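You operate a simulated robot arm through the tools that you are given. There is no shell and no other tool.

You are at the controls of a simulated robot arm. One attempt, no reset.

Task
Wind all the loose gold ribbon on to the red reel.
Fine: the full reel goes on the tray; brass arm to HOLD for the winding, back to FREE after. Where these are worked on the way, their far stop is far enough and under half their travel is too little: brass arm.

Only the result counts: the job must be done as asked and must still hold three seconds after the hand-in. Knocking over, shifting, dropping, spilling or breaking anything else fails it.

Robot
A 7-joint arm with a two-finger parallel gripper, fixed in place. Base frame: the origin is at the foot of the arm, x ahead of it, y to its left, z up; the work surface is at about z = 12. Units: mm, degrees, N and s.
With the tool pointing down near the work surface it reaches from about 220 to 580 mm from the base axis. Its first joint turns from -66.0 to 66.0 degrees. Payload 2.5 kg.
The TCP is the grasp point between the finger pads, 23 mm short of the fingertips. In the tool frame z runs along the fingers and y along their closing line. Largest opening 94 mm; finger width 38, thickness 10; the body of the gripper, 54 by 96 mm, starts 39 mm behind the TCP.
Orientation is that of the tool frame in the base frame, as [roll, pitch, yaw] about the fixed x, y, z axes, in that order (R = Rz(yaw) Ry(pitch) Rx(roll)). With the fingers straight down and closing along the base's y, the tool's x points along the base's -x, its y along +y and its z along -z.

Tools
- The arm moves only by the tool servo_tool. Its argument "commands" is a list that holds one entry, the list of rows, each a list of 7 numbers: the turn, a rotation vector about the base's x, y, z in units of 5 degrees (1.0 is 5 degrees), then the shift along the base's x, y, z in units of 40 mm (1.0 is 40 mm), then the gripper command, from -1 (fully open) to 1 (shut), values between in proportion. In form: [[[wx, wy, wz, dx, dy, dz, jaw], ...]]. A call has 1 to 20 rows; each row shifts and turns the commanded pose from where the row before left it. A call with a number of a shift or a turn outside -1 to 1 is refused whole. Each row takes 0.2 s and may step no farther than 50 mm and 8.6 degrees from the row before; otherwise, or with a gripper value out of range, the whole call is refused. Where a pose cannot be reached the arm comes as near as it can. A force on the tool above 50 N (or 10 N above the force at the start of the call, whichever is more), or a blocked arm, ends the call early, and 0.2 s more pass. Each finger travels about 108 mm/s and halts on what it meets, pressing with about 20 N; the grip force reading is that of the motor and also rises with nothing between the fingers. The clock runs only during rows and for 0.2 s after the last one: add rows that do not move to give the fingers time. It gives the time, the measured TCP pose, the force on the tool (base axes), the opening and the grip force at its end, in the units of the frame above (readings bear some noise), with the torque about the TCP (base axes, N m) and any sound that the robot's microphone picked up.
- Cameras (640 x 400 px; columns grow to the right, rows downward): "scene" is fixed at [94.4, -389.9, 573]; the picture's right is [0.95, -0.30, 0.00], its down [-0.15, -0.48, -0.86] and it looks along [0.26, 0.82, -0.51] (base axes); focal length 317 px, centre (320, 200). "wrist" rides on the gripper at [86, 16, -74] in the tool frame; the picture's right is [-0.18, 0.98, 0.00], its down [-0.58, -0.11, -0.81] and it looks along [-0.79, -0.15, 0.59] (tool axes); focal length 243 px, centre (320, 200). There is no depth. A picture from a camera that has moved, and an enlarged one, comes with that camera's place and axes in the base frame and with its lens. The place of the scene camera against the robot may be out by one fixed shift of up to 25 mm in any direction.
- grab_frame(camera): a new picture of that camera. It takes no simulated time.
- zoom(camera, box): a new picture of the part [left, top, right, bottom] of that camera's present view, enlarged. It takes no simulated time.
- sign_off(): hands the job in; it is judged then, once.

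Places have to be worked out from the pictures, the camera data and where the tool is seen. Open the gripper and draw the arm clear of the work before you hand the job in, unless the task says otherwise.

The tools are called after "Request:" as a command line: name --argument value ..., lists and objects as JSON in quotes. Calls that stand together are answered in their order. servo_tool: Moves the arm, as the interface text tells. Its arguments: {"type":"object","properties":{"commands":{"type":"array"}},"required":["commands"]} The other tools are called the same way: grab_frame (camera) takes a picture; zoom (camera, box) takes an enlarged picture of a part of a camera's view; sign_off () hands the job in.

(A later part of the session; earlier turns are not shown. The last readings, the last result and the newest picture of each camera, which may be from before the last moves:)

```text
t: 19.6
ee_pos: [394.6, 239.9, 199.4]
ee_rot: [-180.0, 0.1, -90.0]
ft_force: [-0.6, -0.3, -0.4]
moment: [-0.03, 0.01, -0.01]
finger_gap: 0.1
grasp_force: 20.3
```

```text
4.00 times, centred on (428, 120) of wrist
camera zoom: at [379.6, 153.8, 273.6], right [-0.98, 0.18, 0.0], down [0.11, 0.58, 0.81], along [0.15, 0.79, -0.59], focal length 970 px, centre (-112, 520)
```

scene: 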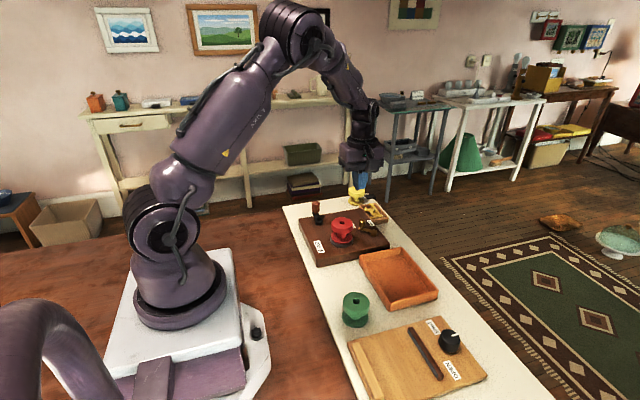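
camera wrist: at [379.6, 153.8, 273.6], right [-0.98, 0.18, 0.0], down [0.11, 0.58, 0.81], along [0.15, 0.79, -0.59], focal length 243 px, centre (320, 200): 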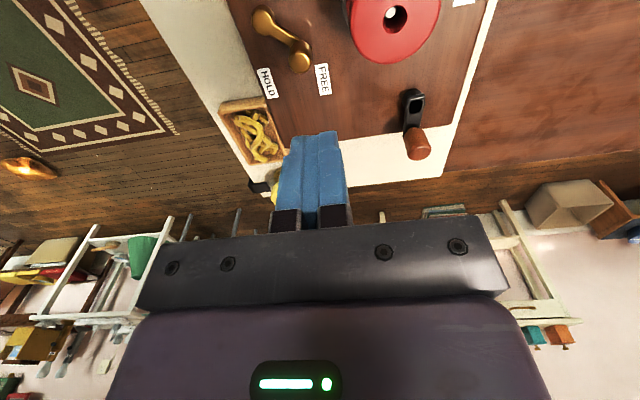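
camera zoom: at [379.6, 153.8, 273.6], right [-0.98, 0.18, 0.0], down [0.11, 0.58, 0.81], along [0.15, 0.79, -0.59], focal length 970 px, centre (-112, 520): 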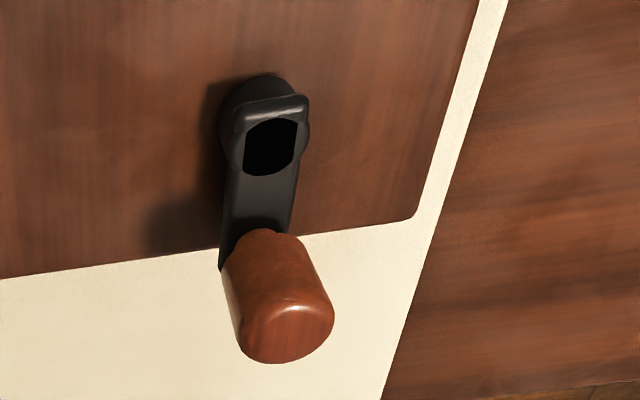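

Combining three sightings: pivot (436.8, 215.8), knob (411.5, 238) with top z≈76, lever length about 34 mm. I shift to (387, 250) between reel and knob, and go down to z≈100 to check clearances.

Request:
servo_tool --commands '[[[0, 0, 0, -0.215, 0.255, 0, 1], [0, 0, 0, 0, 0, -0.6, 1], [0, 0, 0, 0, 0, -0.7, 1], [0, 0, 0, 0, 0, -0.7, 1], [0, 0, 0, 0, 0, -0.5, 1], [0, 0, 0, 0, 0, 0, 1], [0, 0, 0, 0, 0, 0, 1]]]'

Request:
grab_frame --camera "wrist"

Request:
zoom --camera "scene" --box '[310, 185, 400, 250]'

```text
t: 21.2
ee_pos: [386.8, 249.7, 100.0]
ee_rot: [180.0, 0.0, -90.1]
ft_force: [-0.4, -0.5, -0.3]
moment: [0.0, 0.02, 0.04]
finger_gap: 0.0
grasp_force: 20.5
```

```text
taken
camera wrist: at [371.7, 164.0, 173.5], right [-0.98, 0.18, 0.0], down [0.11, 0.58, 0.81], along [0.15, 0.79, -0.59], focal length 243 px, centre (320, 200)
```

wrist: 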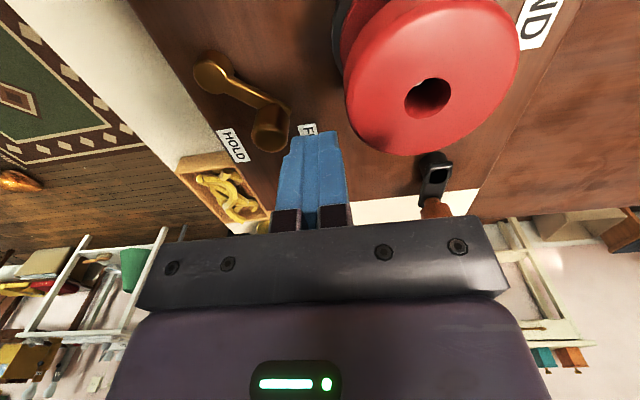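

```text
6.15 times, centred on (355, 218) of scene
camera zoom: at [94.4, -389.9, 573.0], right [0.95, -0.3, 0.0], down [-0.15, -0.48, -0.86], along [0.26, 0.82, -0.51], focal length 1951 px, centre (105, 92)
```

zoom: 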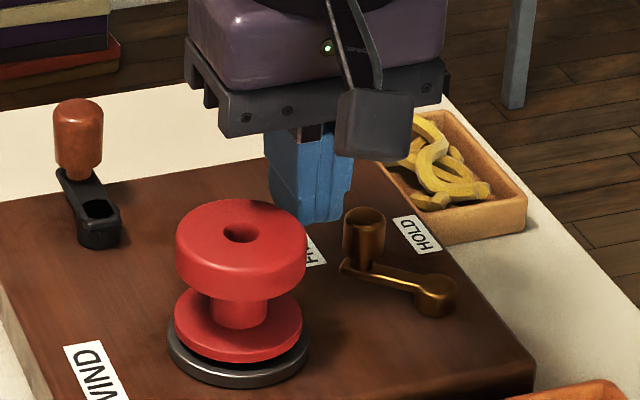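

The shut fingers are between reel and knob with clearance. I lower to z≈80 and begin pushing +x in small steps.

Request:
servo_tool --commands '[[[0, 0, 0, 0, 0, -0.25, 1], [0, 0, 0, 0, 0, -0.25, 1], [0, 0, 0, 0.075, 0, 0, 1], [0, 0, 0, 0.075, 0, 0, 1], [0, 0, 0, 0.1, 0, 0, 1], [0, 0, 0, 0.1, 0, 0, 1], [0, 0, 0, 0, 0, 0, 1]]]'

Request:
grab_frame --camera "wrist"

Request:
zoom --camera "scene" --box '[310, 185, 400, 250]'

```text
t: 22.8
ee_pos: [401.4, 250.0, 79.6]
ee_rot: [-180.0, 0.0, -90.1]
ft_force: [0.0, 0.2, -0.1]
moment: [0.0, -0.01, 0.02]
finger_gap: 0.1
grasp_force: 20.0
```

```text
taken
camera wrist: at [385.7, 163.5, 153.7], right [-0.98, 0.18, 0.0], down [0.11, 0.58, 0.81], along [0.15, 0.79, -0.59], focal length 243 px, centre (320, 200)
```

wrist: 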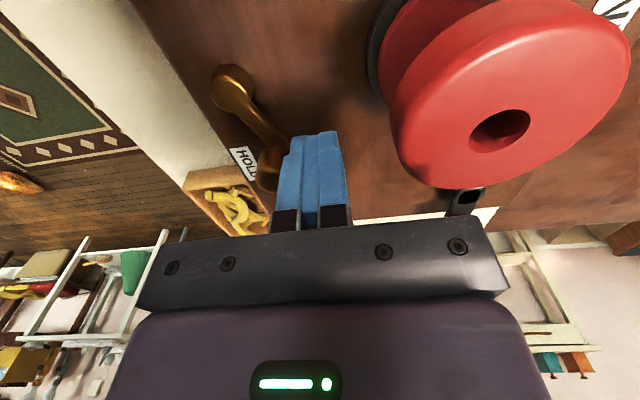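

```text
6.15 times, centred on (355, 218) of scene
camera zoom: at [94.4, -389.9, 573.0], right [0.95, -0.3, 0.0], down [-0.15, -0.48, -0.86], along [0.26, 0.82, -0.51], focal length 1951 px, centre (105, 92)
```

zoom: 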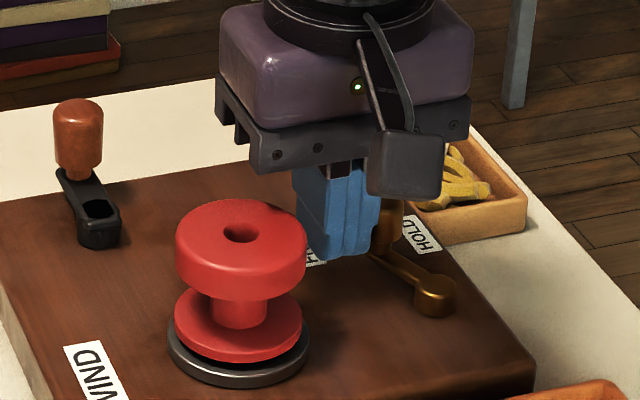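

The lever swings freely with no force. I keep pushing +x toward the HOLD end.

Request:
servo_tool --commands '[[[0, 0, 0, 0.1, 0, 0, 1], [0, 0, 0, 0.1, 0, 0, 1], [0, 0, 0, 0.1, 0, 0, 1], [0, 0, 0, 0.1, 0, 0, 1], [0, 0, 0, 0.1, 0, 0, 1], [0, 0, 0, 0.1, 0, 0, 1], [0, 0, 0, 0, 0, 0, 1]]]'

Request:
grab_frame --camera "wrist"

Request:
zoom --camera "scene" --box '[310, 185, 400, 250]'

```text
t: 24.4
ee_pos: [424.1, 250.9, 79.4]
ee_rot: [179.5, -0.1, -90.0]
ft_force: [-23.7, -6.6, 9.1]
moment: [-0.07, -0.1, -0.14]
finger_gap: 0.0
grasp_force: 20.2
```

```text
taken
camera wrist: at [407.5, 164.6, 153.1], right [-0.98, 0.18, 0.01], down [0.11, 0.58, 0.8], along [0.14, 0.79, -0.59], focal length 243 px, centre (320, 200)
```

wrist: 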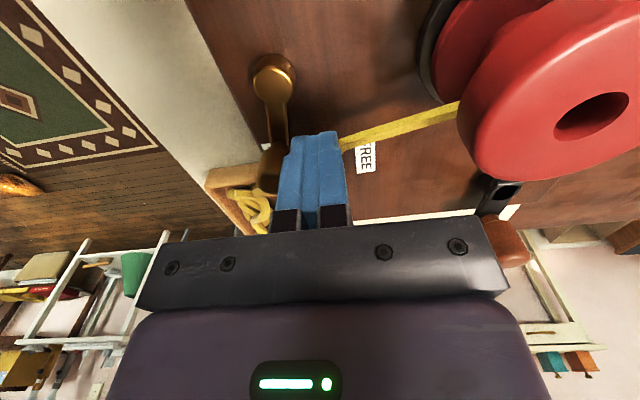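

```text
6.15 times, centred on (355, 218) of scene
camera zoom: at [94.4, -390.0, 573.0], right [0.95, -0.3, 0.0], down [-0.15, -0.48, -0.86], along [0.26, 0.82, -0.51], focal length 1951 px, centre (105, 92)
```

zoom: 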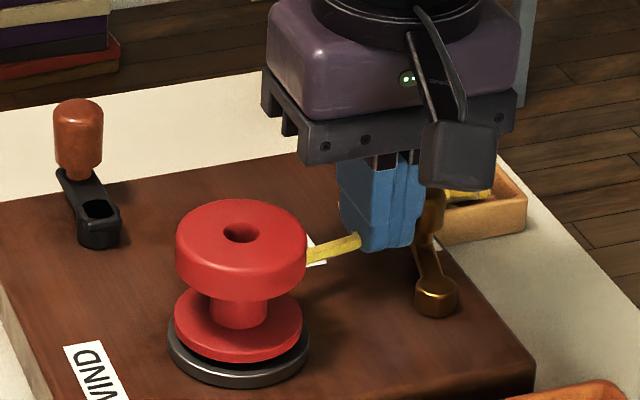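

The lever has come up against its far stop at HOLD (24 N), and a strand of gold ribbon now runs from the box to the red reel. I ease back 3 mm and rise straight up to see the result.

Request:
servo_tool --commands '[[[0, 0, 0, -0.05, 0, 0, 1], [0, 0, 0, -0.03, 0, 0.05, 1], [0, 0, 0, 0, 0, 0.3, 1], [0, 0, 0, 0, 0, 0.6, 1], [0, 0, 0, 0, 0, 0.8, 1], [0, 0, 0, 0, 0, 0.8, 1], [0, 0, 0, 0, 0, 0.45, 1], [0, 0, 0, 0, 0, 0, 1]]]'

Request:
grab_frame --camera "wrist"

Request:
zoom --camera "scene" --box '[310, 185, 400, 250]'

```text
t: 26.2
ee_pos: [423.2, 251.1, 200.4]
ee_rot: [179.9, -0.1, -90.0]
ft_force: [0.2, 0.4, 0.4]
moment: [0.03, 0.02, -0.02]
finger_gap: 0.0
grasp_force: 19.7
```

```text
taken
camera wrist: at [406.4, 164.3, 273.5], right [-0.98, 0.18, 0.0], down [0.11, 0.58, 0.81], along [0.15, 0.79, -0.59], focal length 243 px, centre (320, 200)
```

wrist: 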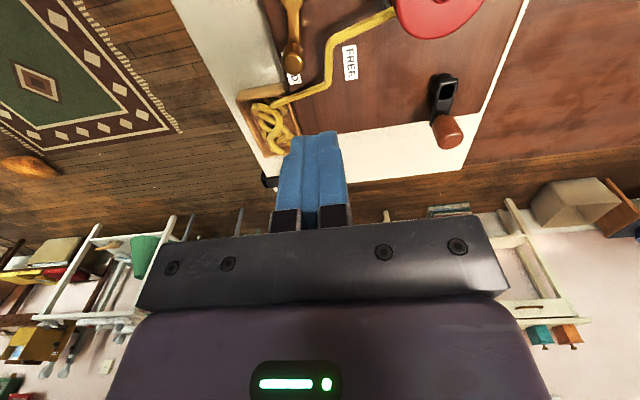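

```text
6.15 times, centred on (355, 218) of scene
camera zoom: at [94.4, -389.9, 573.0], right [0.95, -0.3, 0.0], down [-0.15, -0.48, -0.86], along [0.26, 0.82, -0.51], focal length 1951 px, centre (105, 92)
```

zoom: 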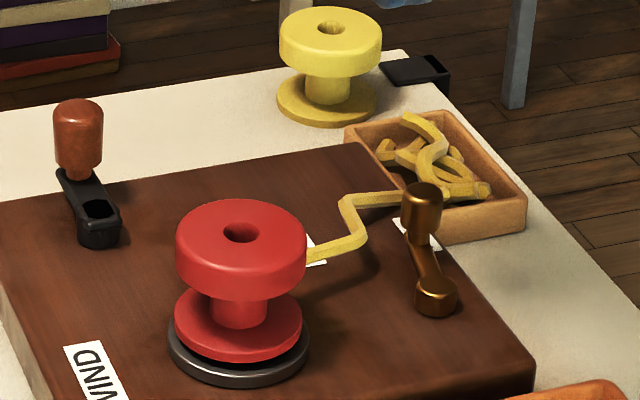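

The brass arm's knob stands over HOLD and the ribbon is strung to the reel. I zoom on the ribbon's run to the reel and on the crank handle to judge winding direction and grip.

Request:
zoom --camera "wrist" --box '[230, 0, 500, 160]'

Request:
zoom --camera "wrist" --box '[410, 60, 490, 160]'

Request:
zoom --camera "scene" --box '[336, 200, 392, 235]'

Request:
zoom --camera "scene" --box '[304, 190, 352, 225]'

```text
2.37 times, centred on (365, 80) of wrist
camera zoom: at [406.4, 164.3, 273.5], right [-0.98, 0.18, 0.0], down [0.11, 0.58, 0.81], along [0.15, 0.79, -0.59], focal length 575 px, centre (213, 484)
```

zoom: 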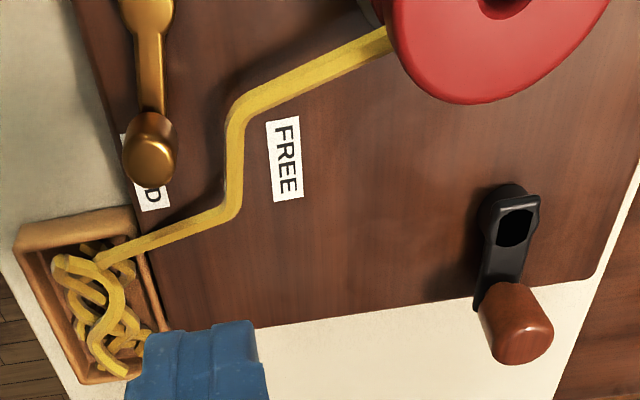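

```text
4.00 times, centred on (450, 110) of wrist
camera zoom: at [406.4, 164.3, 273.5], right [-0.98, 0.18, 0.0], down [0.11, 0.58, 0.81], along [0.15, 0.79, -0.59], focal length 970 px, centre (-200, 560)
```

zoom: 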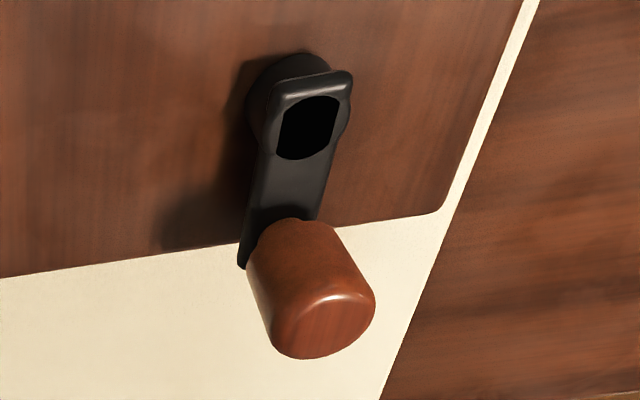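

```text
11.43 times, centred on (364, 218) of scene
camera zoom: at [94.4, -389.9, 573.0], right [0.95, -0.3, 0.0], down [-0.15, -0.48, -0.86], along [0.26, 0.82, -0.51], focal length 3623 px, centre (-183, 0)
```

zoom: 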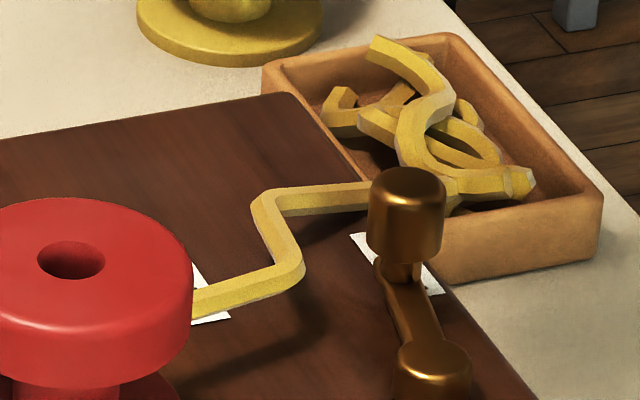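

```text
11.43 times, centred on (328, 208) of scene
camera zoom: at [94.4, -389.9, 573.0], right [0.95, -0.3, 0.0], down [-0.15, -0.48, -0.86], along [0.26, 0.82, -0.51], focal length 3623 px, centre (229, 114)
```

zoom: 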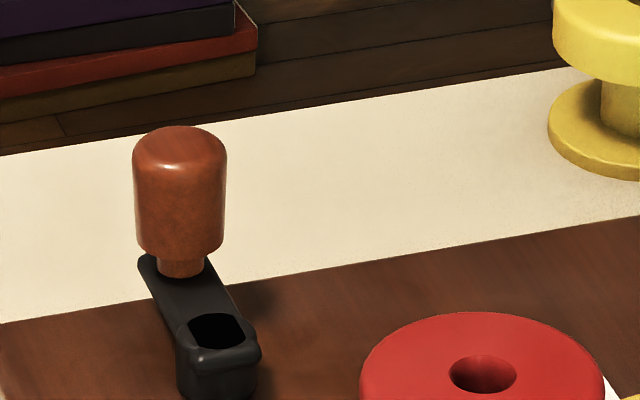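

Triangulated from three views, the crank handle axis is at (311.5, 338.2) with top z≈92, and the hub is at (312.3, 308), so the radius is about 30 mm. I move over the handle at z≈200 with the gripper opened to about 52 mm.

Request:
servo_tool --commands '[[[0, 0, 0, -0.4, 0.3, 0, 0.5], [0, 0, 0, -0.6, 0.48, 0, -0.1], [0, 0, 0, -0.6, 0.48, 0, -0.1], [0, 0, 0, -0.6, 0.48, 0, -0.1], [0, 0, 0, -0.4, 0.32, 0, -0.1], [0, 0, 0, -0.1725, 0.1375, 0, -0.1], [0, 0, 0, 0, 0, 0, -0.1]]]'

Request:
grab_frame --camera "wrist"

Request:
zoom --camera "wrist" --box '[256, 20, 384, 140]'

```text
t: 27.8
ee_pos: [311.2, 338.1, 199.6]
ee_rot: [179.9, -0.1, -90.0]
ft_force: [0.8, 0.0, 0.1]
moment: [0.02, 0.04, -0.03]
finger_gap: 51.7
grasp_force: 0.0
```

```text
taken
camera wrist: at [295.6, 251.8, 273.2], right [-0.98, 0.18, 0.0], down [0.11, 0.58, 0.81], along [0.15, 0.79, -0.59], focal length 243 px, centre (320, 200)
```

wrist: 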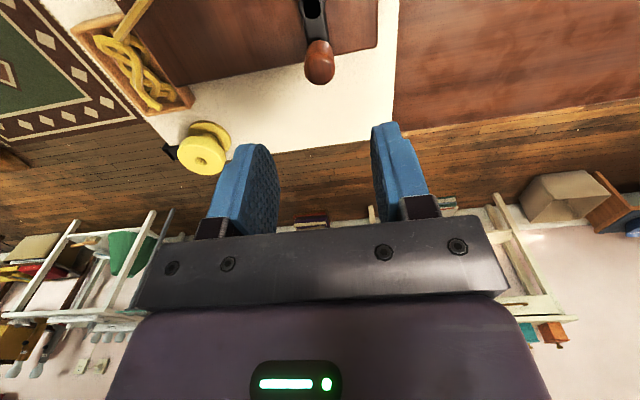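

```text
3.33 times, centred on (320, 80) of wrist
camera zoom: at [295.6, 251.8, 273.2], right [-0.98, 0.18, 0.0], down [0.11, 0.58, 0.81], along [0.15, 0.79, -0.59], focal length 809 px, centre (320, 600)
```

zoom: 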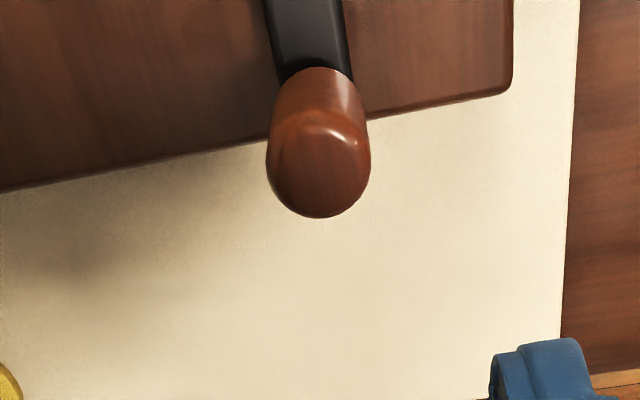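

The handle is right beneath the tool point. I descend to z≈85, with the fingertips about 4 mm above the crank arm.

Request:
servo_tool --commands '[[[0, 0, 0, 0, 0, -0.5, -0.1], [0, 0, 0, 0, 0, -0.7, -0.1], [0, 0, 0, 0, 0, -0.7, -0.1], [0, 0, 0, 0, 0, -0.6, -0.1], [0, 0, 0, 0, 0, -0.35, -0.1], [0, 0, 0, 0, 0, 0, -0.1], [0, 0, 0, 0, 0, 0, -0.1]]]'

Request:
grab_frame --camera "wrist"

Request:
zoom --camera "scene" --box '[295, 180, 355, 230]'

```text
t: 29.4
ee_pos: [312.0, 338.5, 85.0]
ee_rot: [180.0, -0.1, -90.0]
ft_force: [0.0, 0.2, 0.3]
moment: [0.03, -0.01, 0.02]
finger_gap: 51.6
grasp_force: 0.0
```

```text
taken
camera wrist: at [295.9, 251.6, 159.4], right [-0.98, 0.18, 0.0], down [0.11, 0.58, 0.81], along [0.15, 0.79, -0.59], focal length 243 px, centre (320, 200)
```

wrist: 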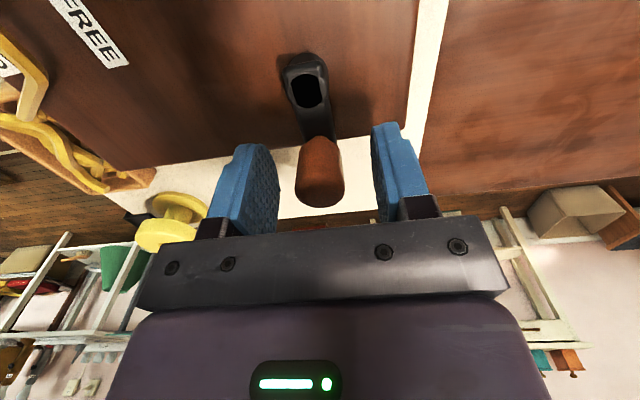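

```text
8.00 times, centred on (325, 205) of scene
camera zoom: at [94.4, -389.9, 573.0], right [0.95, -0.3, 0.0], down [-0.15, -0.48, -0.86], along [0.26, 0.82, -0.51], focal length 2536 px, centre (280, 160)
```

zoom: 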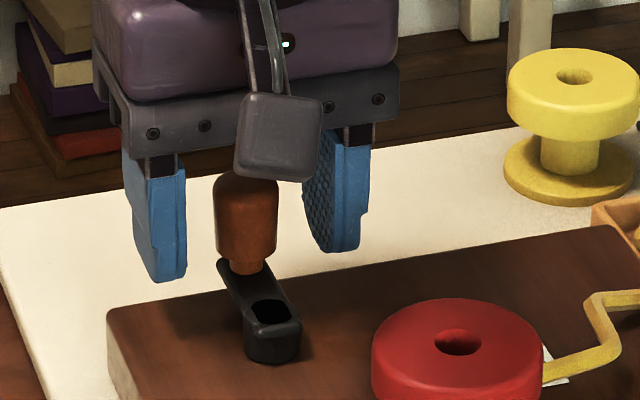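

The fingers straddle the handle cleanly. I close on it.

Request:
servo_tool --commands '[[[0, 0, 0, 0, 0, 0, 0.3], [0, 0, 0, 0, 0, 0, 0.7], [0, 0, 0, 0, 0, 0, 1], [0, 0, 0, 0, 0, 0, 1]]]'

Request:
grab_frame --camera "wrist"

```text
t: 30.4
ee_pos: [312.1, 337.6, 85.8]
ee_rot: [-179.9, 0.0, -90.0]
ft_force: [0.5, -0.1, -0.1]
moment: [0.06, -0.38, 0.03]
finger_gap: 22.1
grasp_force: 45.0
```

```text
taken
camera wrist: at [295.9, 251.6, 159.5], right [-0.98, 0.18, 0.0], down [0.11, 0.58, 0.81], along [0.15, 0.79, -0.59], focal length 243 px, centre (320, 200)
```

wrist: 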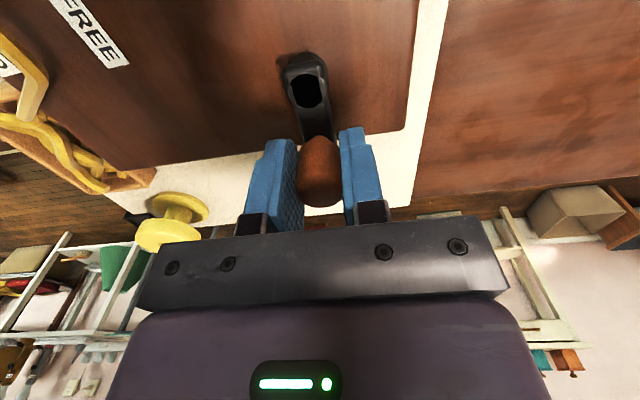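

Gripped at 22 mm. I start turning the crank clockwise (seen from above) by 30° and check force and motion.

Request:
servo_tool --commands '[[[0, 0, 0, 0.097, -0.0043, 0, 1], [0, 0, 0, 0.097, -0.0213, 0, 1], [0, 0, 0, 0.0905, -0.0375, 0, 1], [0, 0, 0, 0.0905, -0.0375, 0, 1], [0, 0, 0, 0, 0, 0, 1]]]'

Request:
grab_frame --camera "wrist"

Request:
zoom --camera "scene" --box '[300, 180, 400, 250]'

```text
t: 31.6
ee_pos: [326.3, 333.6, 84.6]
ee_rot: [-179.9, -0.1, -90.2]
ft_force: [1.9, 2.0, -2.7]
moment: [0.2, 0.43, 0.01]
finger_gap: 22.4
grasp_force: 44.6
```

```text
taken
camera wrist: at [310.5, 247.8, 159.5], right [-0.98, 0.18, 0.0], down [0.11, 0.58, 0.81], along [0.15, 0.79, -0.59], focal length 243 px, centre (320, 200)
```

wrist: 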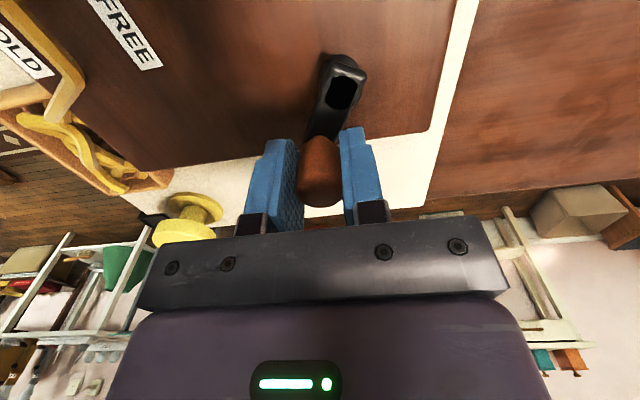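

```text
5.71 times, centred on (350, 215) of scene
camera zoom: at [94.4, -389.9, 573.0], right [0.95, -0.3, 0.0], down [-0.15, -0.48, -0.86], along [0.26, 0.82, -0.51], focal length 1811 px, centre (149, 114)
```

zoom: 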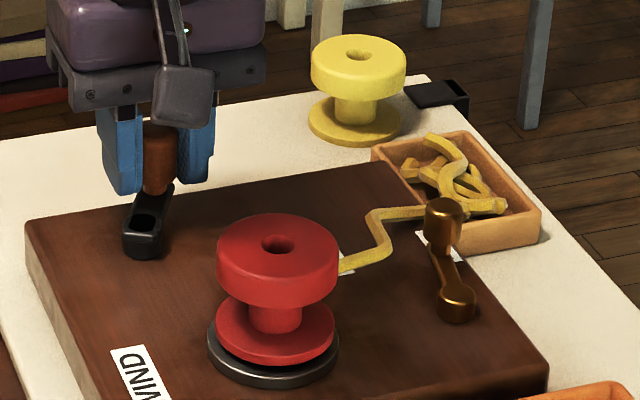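

The crank follows with only about 3 N. I carry on clockwise another 150° around the hub.

Request:
servo_tool --commands '[[[0, 0, 0, 0.1553, -0.1192, 0, 1], [0, 0, 0, 0.1192, -0.1553, 0, 1], [0, 0, 0, 0.0749, -0.1809, 0, 1], [0, 0, 0, 0.0256, -0.1941, 0, 1], [0, 0, 0, -0.0256, -0.1941, 0, 1], [0, 0, 0, -0.0749, -0.1809, 0, 1], [0, 0, 0, -0.1192, -0.1553, 0, 1], [0, 0, 0, -0.1553, -0.1192, 0, 1], [0, 0, 0, -0.1809, -0.0749, 0, 1], [0, 0, 0, -0.1941, -0.0256, 0, 1], [0, 0, 0, 0, 0, 0, 1]]]'

Request:
grab_frame --camera "wrist"

Request:
zoom --camera "scene" --box '[300, 180, 400, 250]'

```text
t: 34.0
ee_pos: [309.2, 278.0, 85.3]
ee_rot: [179.8, 0.0, -90.0]
ft_force: [-2.4, -8.0, 9.9]
moment: [-1.31, 0.12, 0.02]
finger_gap: 22.4
grasp_force: 44.2
```

```text
taken
camera wrist: at [294.5, 191.8, 159.8], right [-0.98, 0.18, 0.0], down [0.11, 0.58, 0.8], along [0.15, 0.79, -0.59], focal length 243 px, centre (320, 200)
```

wrist: 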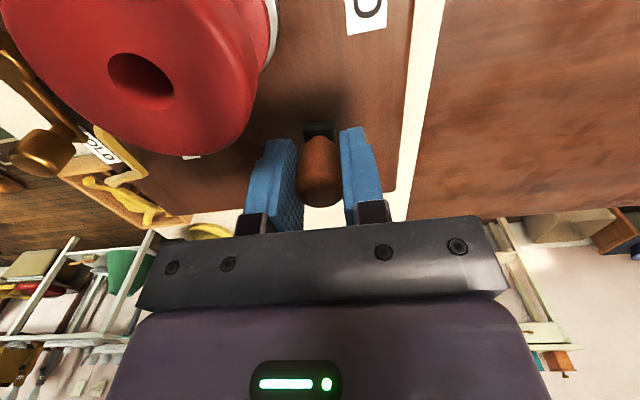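

```text
5.71 times, centred on (350, 215) of scene
camera zoom: at [94.4, -390.0, 573.0], right [0.95, -0.3, 0.0], down [-0.15, -0.48, -0.86], along [0.26, 0.82, -0.51], focal length 1811 px, centre (149, 114)
```

zoom: 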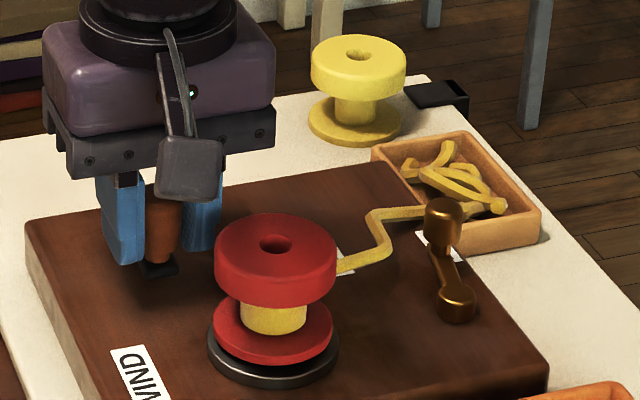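

Gold ribbon is building up on the red reel's hub and the box pile is shrinking, so clockwise is right. I keep winding: another 300°.

Request:
servo_tool --commands '[[[0, 0, 0, -0.1941, 0.0256, 0, 1], [0, 0, 0, -0.1809, 0.0749, 0, 1], [0, 0, 0, -0.1553, 0.1192, 0, 1], [0, 0, 0, -0.1192, 0.1553, 0, 1], [0, 0, 0, -0.0749, 0.1809, 0, 1], [0, 0, 0, -0.0256, 0.1941, 0, 1], [0, 0, 0, 0.0256, 0.1941, 0, 1], [0, 0, 0, 0.0749, 0.1809, 0, 1], [0, 0, 0, 0.1192, 0.1553, 0, 1], [0, 0, 0, 0.1553, 0.1192, 0, 1], [0, 0, 0, 0.1809, 0.0749, 0, 1], [0, 0, 0, 0.1941, 0.0256, 0, 1], [0, 0, 0, 0, 0, 0, 1]]]'

Request:
grab_frame --camera "wrist"

Request:
zoom --camera "scene" --box '[300, 180, 400, 250]'

```text
t: 36.8
ee_pos: [309.8, 339.3, 86.1]
ee_rot: [179.9, -0.1, -90.0]
ft_force: [0.2, -6.5, 6.1]
moment: [-1.28, 0.14, -0.01]
finger_gap: 22.7
grasp_force: 44.6
```

```text
taken
camera wrist: at [294.8, 251.7, 159.8], right [-0.98, 0.18, 0.0], down [0.11, 0.58, 0.8], along [0.15, 0.79, -0.59], focal length 243 px, centre (320, 200)
```

wrist: 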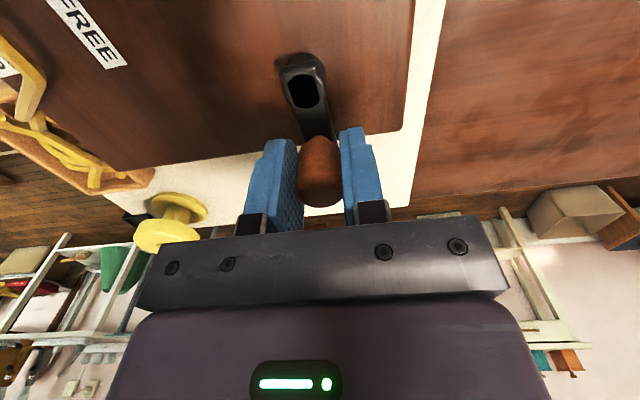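

```text
5.71 times, centred on (350, 215) of scene
camera zoom: at [94.4, -389.9, 573.0], right [0.95, -0.3, 0.0], down [-0.15, -0.48, -0.86], along [0.26, 0.82, -0.51], focal length 1811 px, centre (149, 114)
```

zoom: 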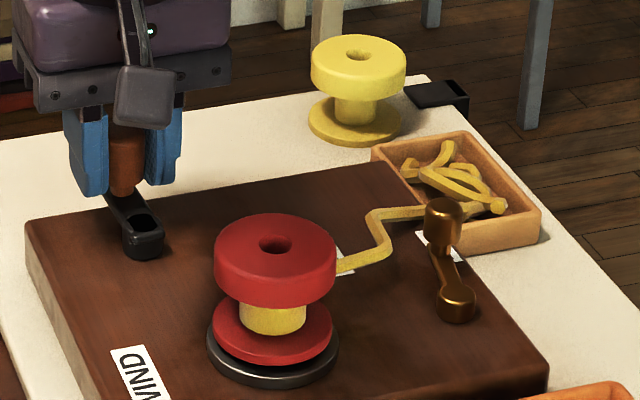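

One full turn is done and the pile is smaller. I relax and regrip the handle to shed the built-up moment, then check the ribbon box close up.

Request:
servo_tool --commands '[[[0, 0, 0, 0, 0, 0, 0.3], [0, 0, 0, 0, 0, 0, 0.3], [0, 0, 0, 0, 0, 0, 1], [0, 0, 0, 0, 0, 0, 1]]]'

Request:
zoom --camera "scene" --box '[330, 195, 400, 245]'

```text
t: 37.8
ee_pos: [311.4, 338.9, 84.6]
ee_rot: [-179.9, 0.1, -90.0]
ft_force: [0.6, 3.8, -4.0]
moment: [0.12, -0.04, -0.01]
finger_gap: 22.7
grasp_force: 45.1
```

```text
8.00 times, centred on (365, 220) of scene
camera zoom: at [94.4, -389.9, 573.0], right [0.95, -0.3, 0.0], down [-0.15, -0.48, -0.86], along [0.26, 0.82, -0.51], focal length 2536 px, centre (-40, 40)
```

zoom: 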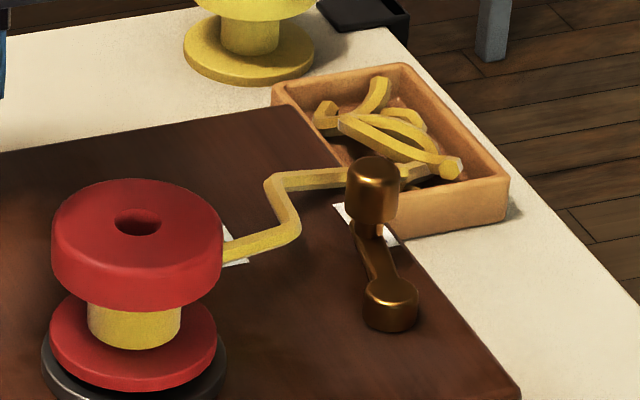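

The moment is back near zero. I wind a full turn clockwise in 18° steps.

Request:
servo_tool --commands '[[[0, 0, 0, 0.2318, -0.0367, 0, 1], [0, 0, 0, 0.2091, -0.1066, 0, 1], [0, 0, 0, 0.1659, -0.1659, 0, 1], [0, 0, 0, 0.1066, -0.2091, 0, 1], [0, 0, 0, 0.0367, -0.2318, 0, 1], [0, 0, 0, -0.0367, -0.2318, 0, 1], [0, 0, 0, -0.1066, -0.2091, 0, 1], [0, 0, 0, -0.1659, -0.1659, 0, 1], [0, 0, 0, -0.2091, -0.1066, 0, 1], [0, 0, 0, -0.2318, -0.0367, 0, 1], [0, 0, 0, -0.2318, 0.0367, 0, 1], [0, 0, 0, -0.2091, 0.1066, 0, 1], [0, 0, 0, -0.1659, 0.1659, 0, 1], [0, 0, 0, -0.1066, 0.2091, 0, 1], [0, 0, 0, -0.0367, 0.2318, 0, 1], [0, 0, 0, 0.0367, 0.2318, 0, 1], [0, 0, 0, 0.1066, 0.2091, 0, 1], [0, 0, 0, 0.1659, 0.1659, 0, 1], [0, 0, 0, 0.2091, 0.1066, 0, 1], [0, 0, 0, 0.2318, 0.0367, 0, 1]]]'

Request:
grab_frame --camera "wrist"

Request:
zoom --camera "scene" --box '[300, 180, 400, 250]'

```text
t: 42.0
ee_pos: [310.8, 338.6, 85.6]
ee_rot: [180.0, 0.0, -89.9]
ft_force: [0.6, -1.7, 10.7]
moment: [-0.99, -0.06, -0.04]
finger_gap: 22.6
grasp_force: 44.8
```

```text
taken
camera wrist: at [294.8, 252.3, 159.9], right [-0.98, 0.18, 0.0], down [0.11, 0.58, 0.81], along [0.15, 0.79, -0.59], focal length 243 px, centre (320, 200)
```

wrist: 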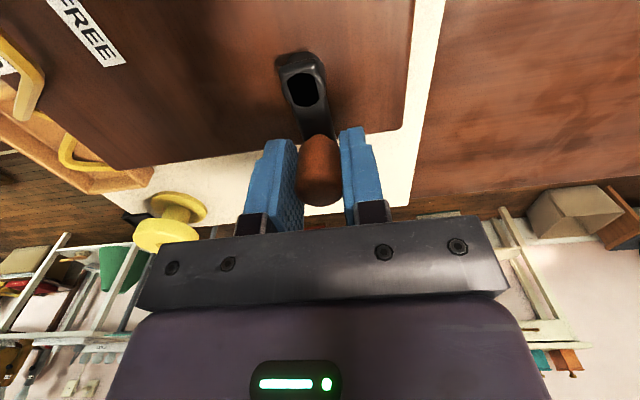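

```text
5.71 times, centred on (350, 215) of scene
camera zoom: at [94.4, -390.0, 573.0], right [0.95, -0.3, 0.0], down [-0.15, -0.48, -0.86], along [0.26, 0.82, -0.51], focal length 1811 px, centre (149, 114)
```

zoom: 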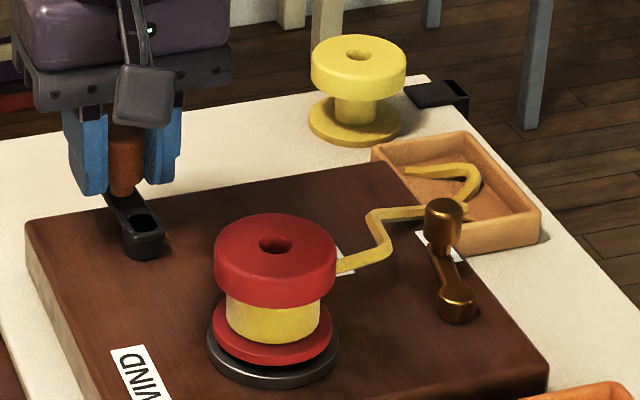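

Only one curl is left in the box plus the strung length. I wind another half turn and look again.

Request:
servo_tool --commands '[[[0, 0, 0, 0.2318, -0.0367, 0, 1], [0, 0, 0, 0.2091, -0.1066, 0, 1], [0, 0, 0, 0.1659, -0.1659, 0, 1], [0, 0, 0, 0.1066, -0.2091, 0, 1], [0, 0, 0, 0.0367, -0.2318, 0, 1], [0, 0, 0, -0.0367, -0.2318, 0, 1], [0, 0, 0, -0.1066, -0.2091, 0, 1], [0, 0, 0, -0.1659, -0.1659, 0, 1], [0, 0, 0, -0.2091, -0.1066, 0, 1], [0, 0, 0, -0.2318, -0.0367, 0, 1], [0, 0, 0, 0, 0, 0, 1]]]'

Request:
zoom --camera "scene" --box '[300, 180, 400, 250]'

Request:
grab_frame --camera "wrist"

```text
t: 44.4
ee_pos: [310.7, 279.2, 86.6]
ee_rot: [180.0, -0.1, -89.9]
ft_force: [-0.6, 5.8, 0.0]
moment: [-1.28, 0.11, -0.03]
finger_gap: 22.8
grasp_force: 45.1
```

```text
5.71 times, centred on (350, 215) of scene
camera zoom: at [94.4, -389.9, 573.0], right [0.95, -0.3, 0.0], down [-0.15, -0.48, -0.86], along [0.26, 0.82, -0.51], focal length 1811 px, centre (149, 114)
```

zoom: 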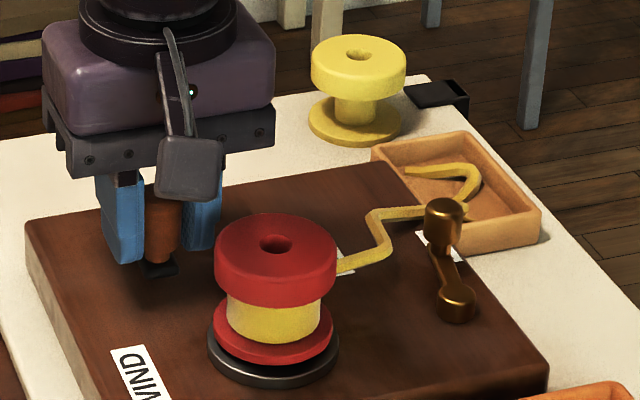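

```text
taken
camera wrist: at [294.6, 192.2, 159.8], right [-0.98, 0.18, 0.0], down [0.11, 0.58, 0.81], along [0.15, 0.79, -0.59], focal length 243 px, centre (320, 200)
```

wrist: 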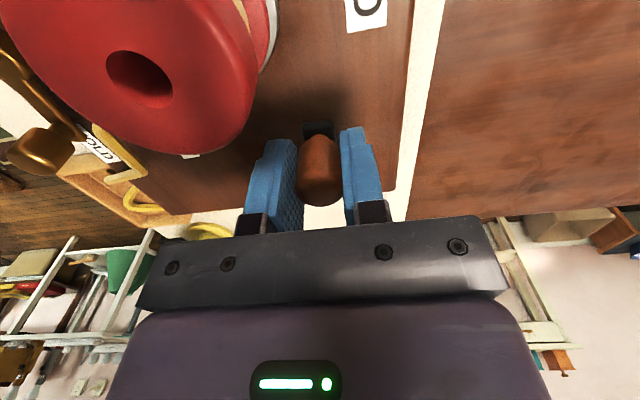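

The last curl is still there. I wind the other half of this turn.

Request:
servo_tool --commands '[[[0, 0, 0, -0.2318, 0.0367, 0, 1], [0, 0, 0, -0.2091, 0.1066, 0, 1], [0, 0, 0, -0.1659, 0.1659, 0, 1], [0, 0, 0, -0.1066, 0.2091, 0, 1], [0, 0, 0, -0.0367, 0.2318, 0, 1], [0, 0, 0, 0.0367, 0.2318, 0, 1], [0, 0, 0, 0.1066, 0.2091, 0, 1], [0, 0, 0, 0.1659, 0.1659, 0, 1], [0, 0, 0, 0.2091, 0.1066, 0, 1], [0, 0, 0, 0.2318, 0.0367, 0, 1], [0, 0, 0, 0, 0, 0, 1]]]'

Request:
zoom --camera "scene" --box '[300, 180, 400, 250]'

Request:
grab_frame --camera "wrist"

```text
t: 46.8
ee_pos: [311.0, 338.2, 86.6]
ee_rot: [180.0, 0.0, -90.0]
ft_force: [0.2, -0.2, 5.3]
moment: [-1.14, 0.07, 0.02]
finger_gap: 22.4
grasp_force: 45.4
```

```text
5.71 times, centred on (350, 215) of scene
camera zoom: at [94.4, -389.9, 573.0], right [0.95, -0.3, 0.0], down [-0.15, -0.48, -0.86], along [0.26, 0.82, -0.51], focal length 1811 px, centre (149, 114)
```

zoom: 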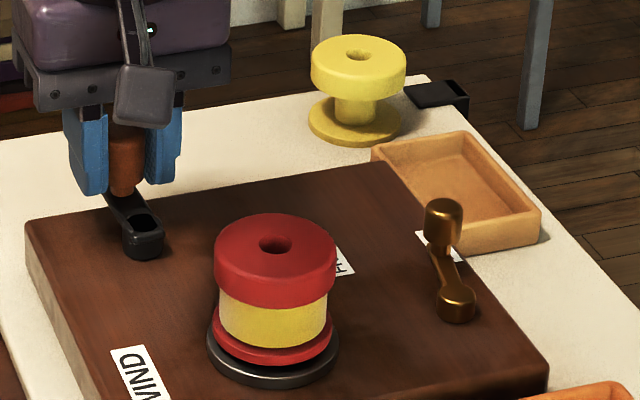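

```text
taken
camera wrist: at [294.9, 252.2, 159.9], right [-0.98, 0.18, 0.0], down [0.11, 0.58, 0.81], along [0.15, 0.79, -0.59], focal length 243 px, centre (320, 200)
```

wrist: 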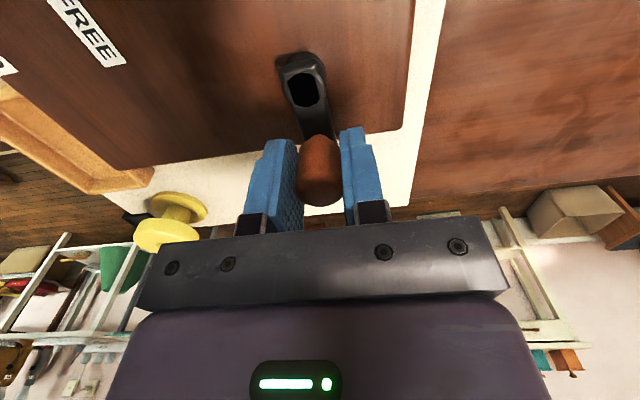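

The box looks empty and the strand is gone after three turns. I zoom on the box, the plinth and the reel to make sure nothing is left.

Request:
zoom --camera "scene" --box '[352, 192, 400, 227]'

Request:
zoom --camera "scene" --box '[328, 210, 368, 250]'

Request:
grab_frame --camera "scene"

```text
11.43 times, centred on (376, 210) of scene
camera zoom: at [94.4, -389.9, 573.0], right [0.95, -0.3, 0.0], down [-0.15, -0.48, -0.86], along [0.26, 0.82, -0.51], focal length 3623 px, centre (-320, 91)
```

zoom: 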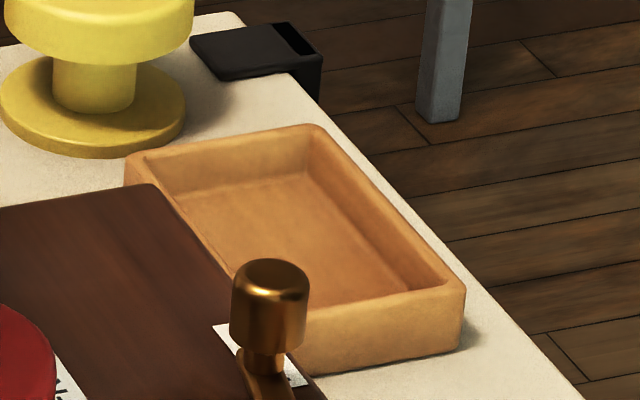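

```text
10.00 times, centred on (348, 230) of scene
camera zoom: at [94.4, -389.9, 573.0], right [0.95, -0.3, 0.0], down [-0.15, -0.48, -0.86], along [0.26, 0.82, -0.51], focal length 3170 px, centre (40, -100)
```

zoom: 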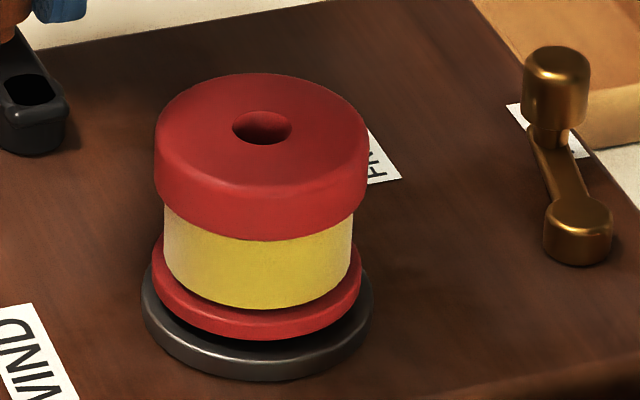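

```text
taken
```

scene: 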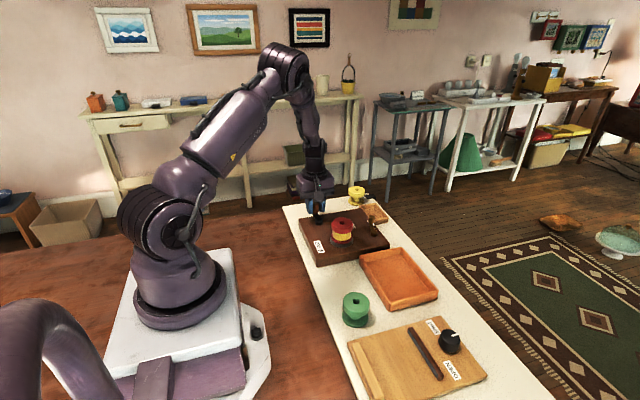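

The box is empty and the reel is full. I give a short extra 54° of winding as margin, then check once more before letting go.

Request:
servo_tool --commands '[[[0, 0, 0, 0.2318, -0.0367, 0, 1], [0, 0, 0, 0.2091, -0.1066, 0, 1], [0, 0, 0, 0.1659, -0.1659, 0, 1], [0, 0, 0, 0, 0, 0, 1], [0, 0, 0, 0, 0, 0, 0.3], [0, 0, 0, 0, 0, 0, -0.1], [0, 0, 0, 0, 0, 0, -0.1]]]'

Request:
grab_frame --camera "wrist"

Request:
zoom --camera "scene" --box '[300, 180, 400, 250]'

```text
t: 48.4
ee_pos: [335.7, 326.1, 86.0]
ee_rot: [-180.0, 0.0, -90.0]
ft_force: [0.4, 0.2, 0.7]
moment: [0.01, 0.01, 0.01]
finger_gap: 51.7
grasp_force: 0.0
```

```text
taken
camera wrist: at [319.7, 239.3, 159.9], right [-0.98, 0.18, 0.0], down [0.11, 0.58, 0.81], along [0.15, 0.79, -0.59], focal length 243 px, centre (320, 200)
```

wrist: 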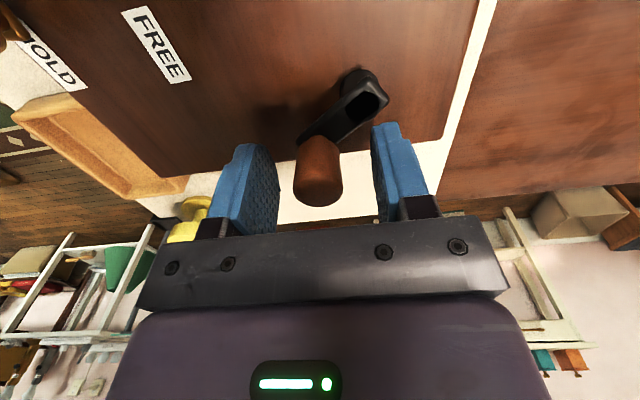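

```text
5.71 times, centred on (350, 215) of scene
camera zoom: at [94.4, -389.9, 573.0], right [0.95, -0.3, 0.0], down [-0.15, -0.48, -0.86], along [0.26, 0.82, -0.51], focal length 1811 px, centre (149, 114)
```

zoom: 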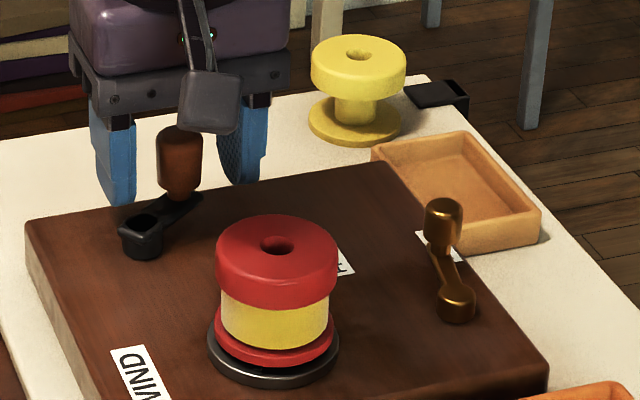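

The reel is full and the box is empty. I rise straight up from the handle, shut the fingers and move to the far (+x) side of the brass knob, which now stands at about (443, 249).

Request:
servo_tool --commands '[[[0, 0, 0, 0, 0, 0.4, -0.1], [0, 0, 0, 0, 0, 0.7, -0.1], [0, 0, 0, 0, 0, 0.8, -0.1], [0, 0, 0, 0, 0, 0.7, -0.1], [0, 0, 0, 0, 0, 0.25, 0.5], [0, 0, 0, 0.5, -0.29, 0, 1], [0, 0, 0, 0.7, -0.405, 0, 1], [0, 0, 0, 0.7, -0.405, 0, 1], [0, 0, 0, 0.7, -0.405, 0, 1], [0, 0, 0, 0.5, -0.29, 0, 1], [0, 0, 0, 0.21, -0.12, 0, 1], [0, 0, 0, 0, 0, 0, 1]]]'

Request:
grab_frame --camera "wrist"

Request:
zoom --camera "wrist" --box '[256, 0, 384, 100]'

Request:
zoom --camera "scene" --box '[310, 170, 420, 250]'

```text
t: 51.0
ee_pos: [467.7, 249.4, 199.2]
ee_rot: [180.0, 0.0, -90.0]
ft_force: [0.0, -0.1, 0.1]
moment: [-0.01, 0.0, 0.04]
finger_gap: 0.0
grasp_force: 19.6
```

```text
taken
camera wrist: at [452.1, 162.5, 273.3], right [-0.98, 0.18, 0.0], down [0.11, 0.58, 0.81], along [0.15, 0.79, -0.59], focal length 243 px, centre (320, 200)
```

wrist: 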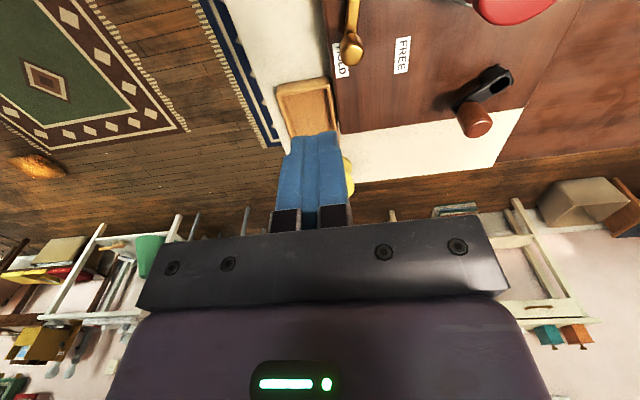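

```text
4.00 times, centred on (320, 50) of wrist
camera zoom: at [452.1, 162.5, 273.3], right [-0.98, 0.18, 0.0], down [0.11, 0.58, 0.81], along [0.15, 0.79, -0.59], focal length 970 px, centre (320, 800)
```

zoom: 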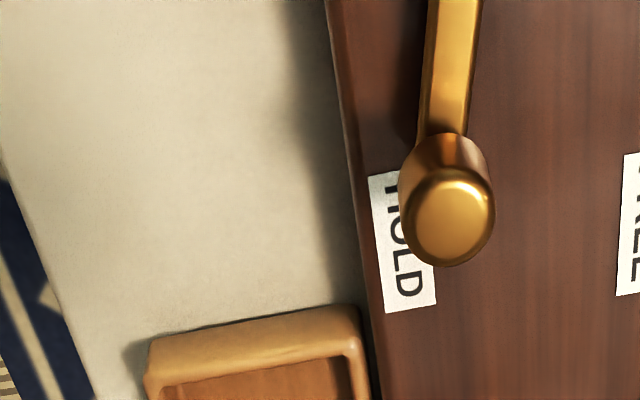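

```text
5.00 times, centred on (365, 210) of scene
camera zoom: at [94.4, -389.9, 573.0], right [0.95, -0.3, 0.0], down [-0.15, -0.48, -0.86], along [0.26, 0.82, -0.51], focal length 1585 px, centre (95, 150)
```

zoom: 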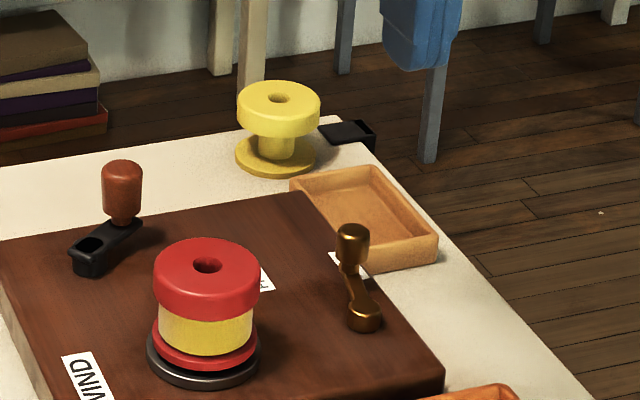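

The knob is at (443, 248), about 6 mm clear of the finger face at this x. I descend to z≈80 there.

Request:
servo_tool --commands '[[[0, 0, 0, 0, 0, -0.5, 1], [0, 0, 0, 0, 0, -0.7, 1], [0, 0, 0, 0, 0, -0.7, 1], [0, 0, 0, 0, 0, -0.6, 1], [0, 0, 0, 0, 0, -0.48, 1], [0, 0, 0, 0, 0, 0, 1], [0, 0, 0, 0, 0, 0, 1]]]'

Request:
grab_frame --camera "wrist"

Request:
zoom --camera "scene" --box '[310, 170, 420, 250]'

```text
t: 52.6
ee_pos: [467.2, 250.2, 81.0]
ee_rot: [180.0, 0.1, -90.0]
ft_force: [0.5, -0.1, -0.2]
moment: [-0.03, -0.01, 0.03]
finger_gap: 0.1
grasp_force: 20.4
```

```text
taken
camera wrist: at [452.2, 163.3, 154.5], right [-0.98, 0.18, 0.0], down [0.11, 0.58, 0.81], along [0.15, 0.79, -0.59], focal length 243 px, centre (320, 200)
```

wrist: 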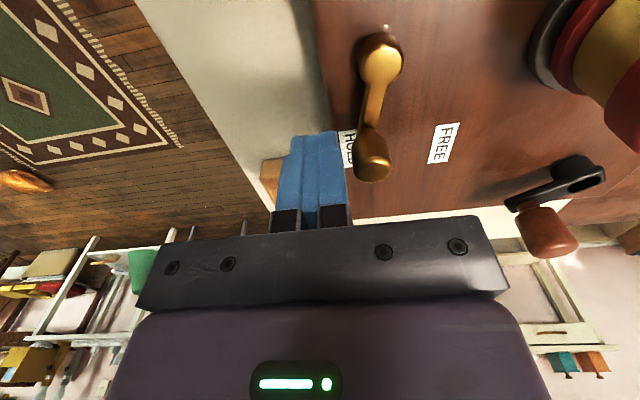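

```text
5.00 times, centred on (365, 210) of scene
camera zoom: at [94.4, -389.9, 573.0], right [0.95, -0.3, 0.0], down [-0.15, -0.48, -0.86], along [0.26, 0.82, -0.51], focal length 1585 px, centre (95, 150)
```

zoom: 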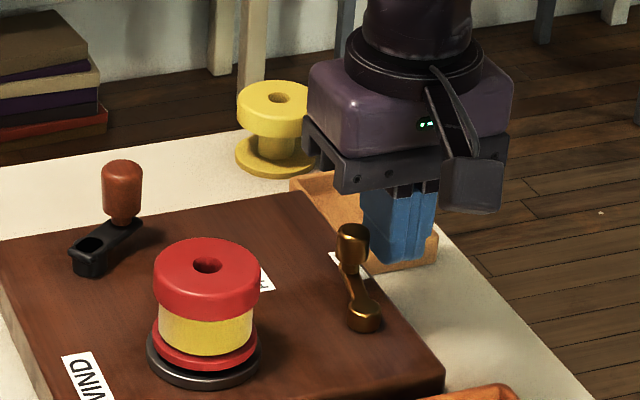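

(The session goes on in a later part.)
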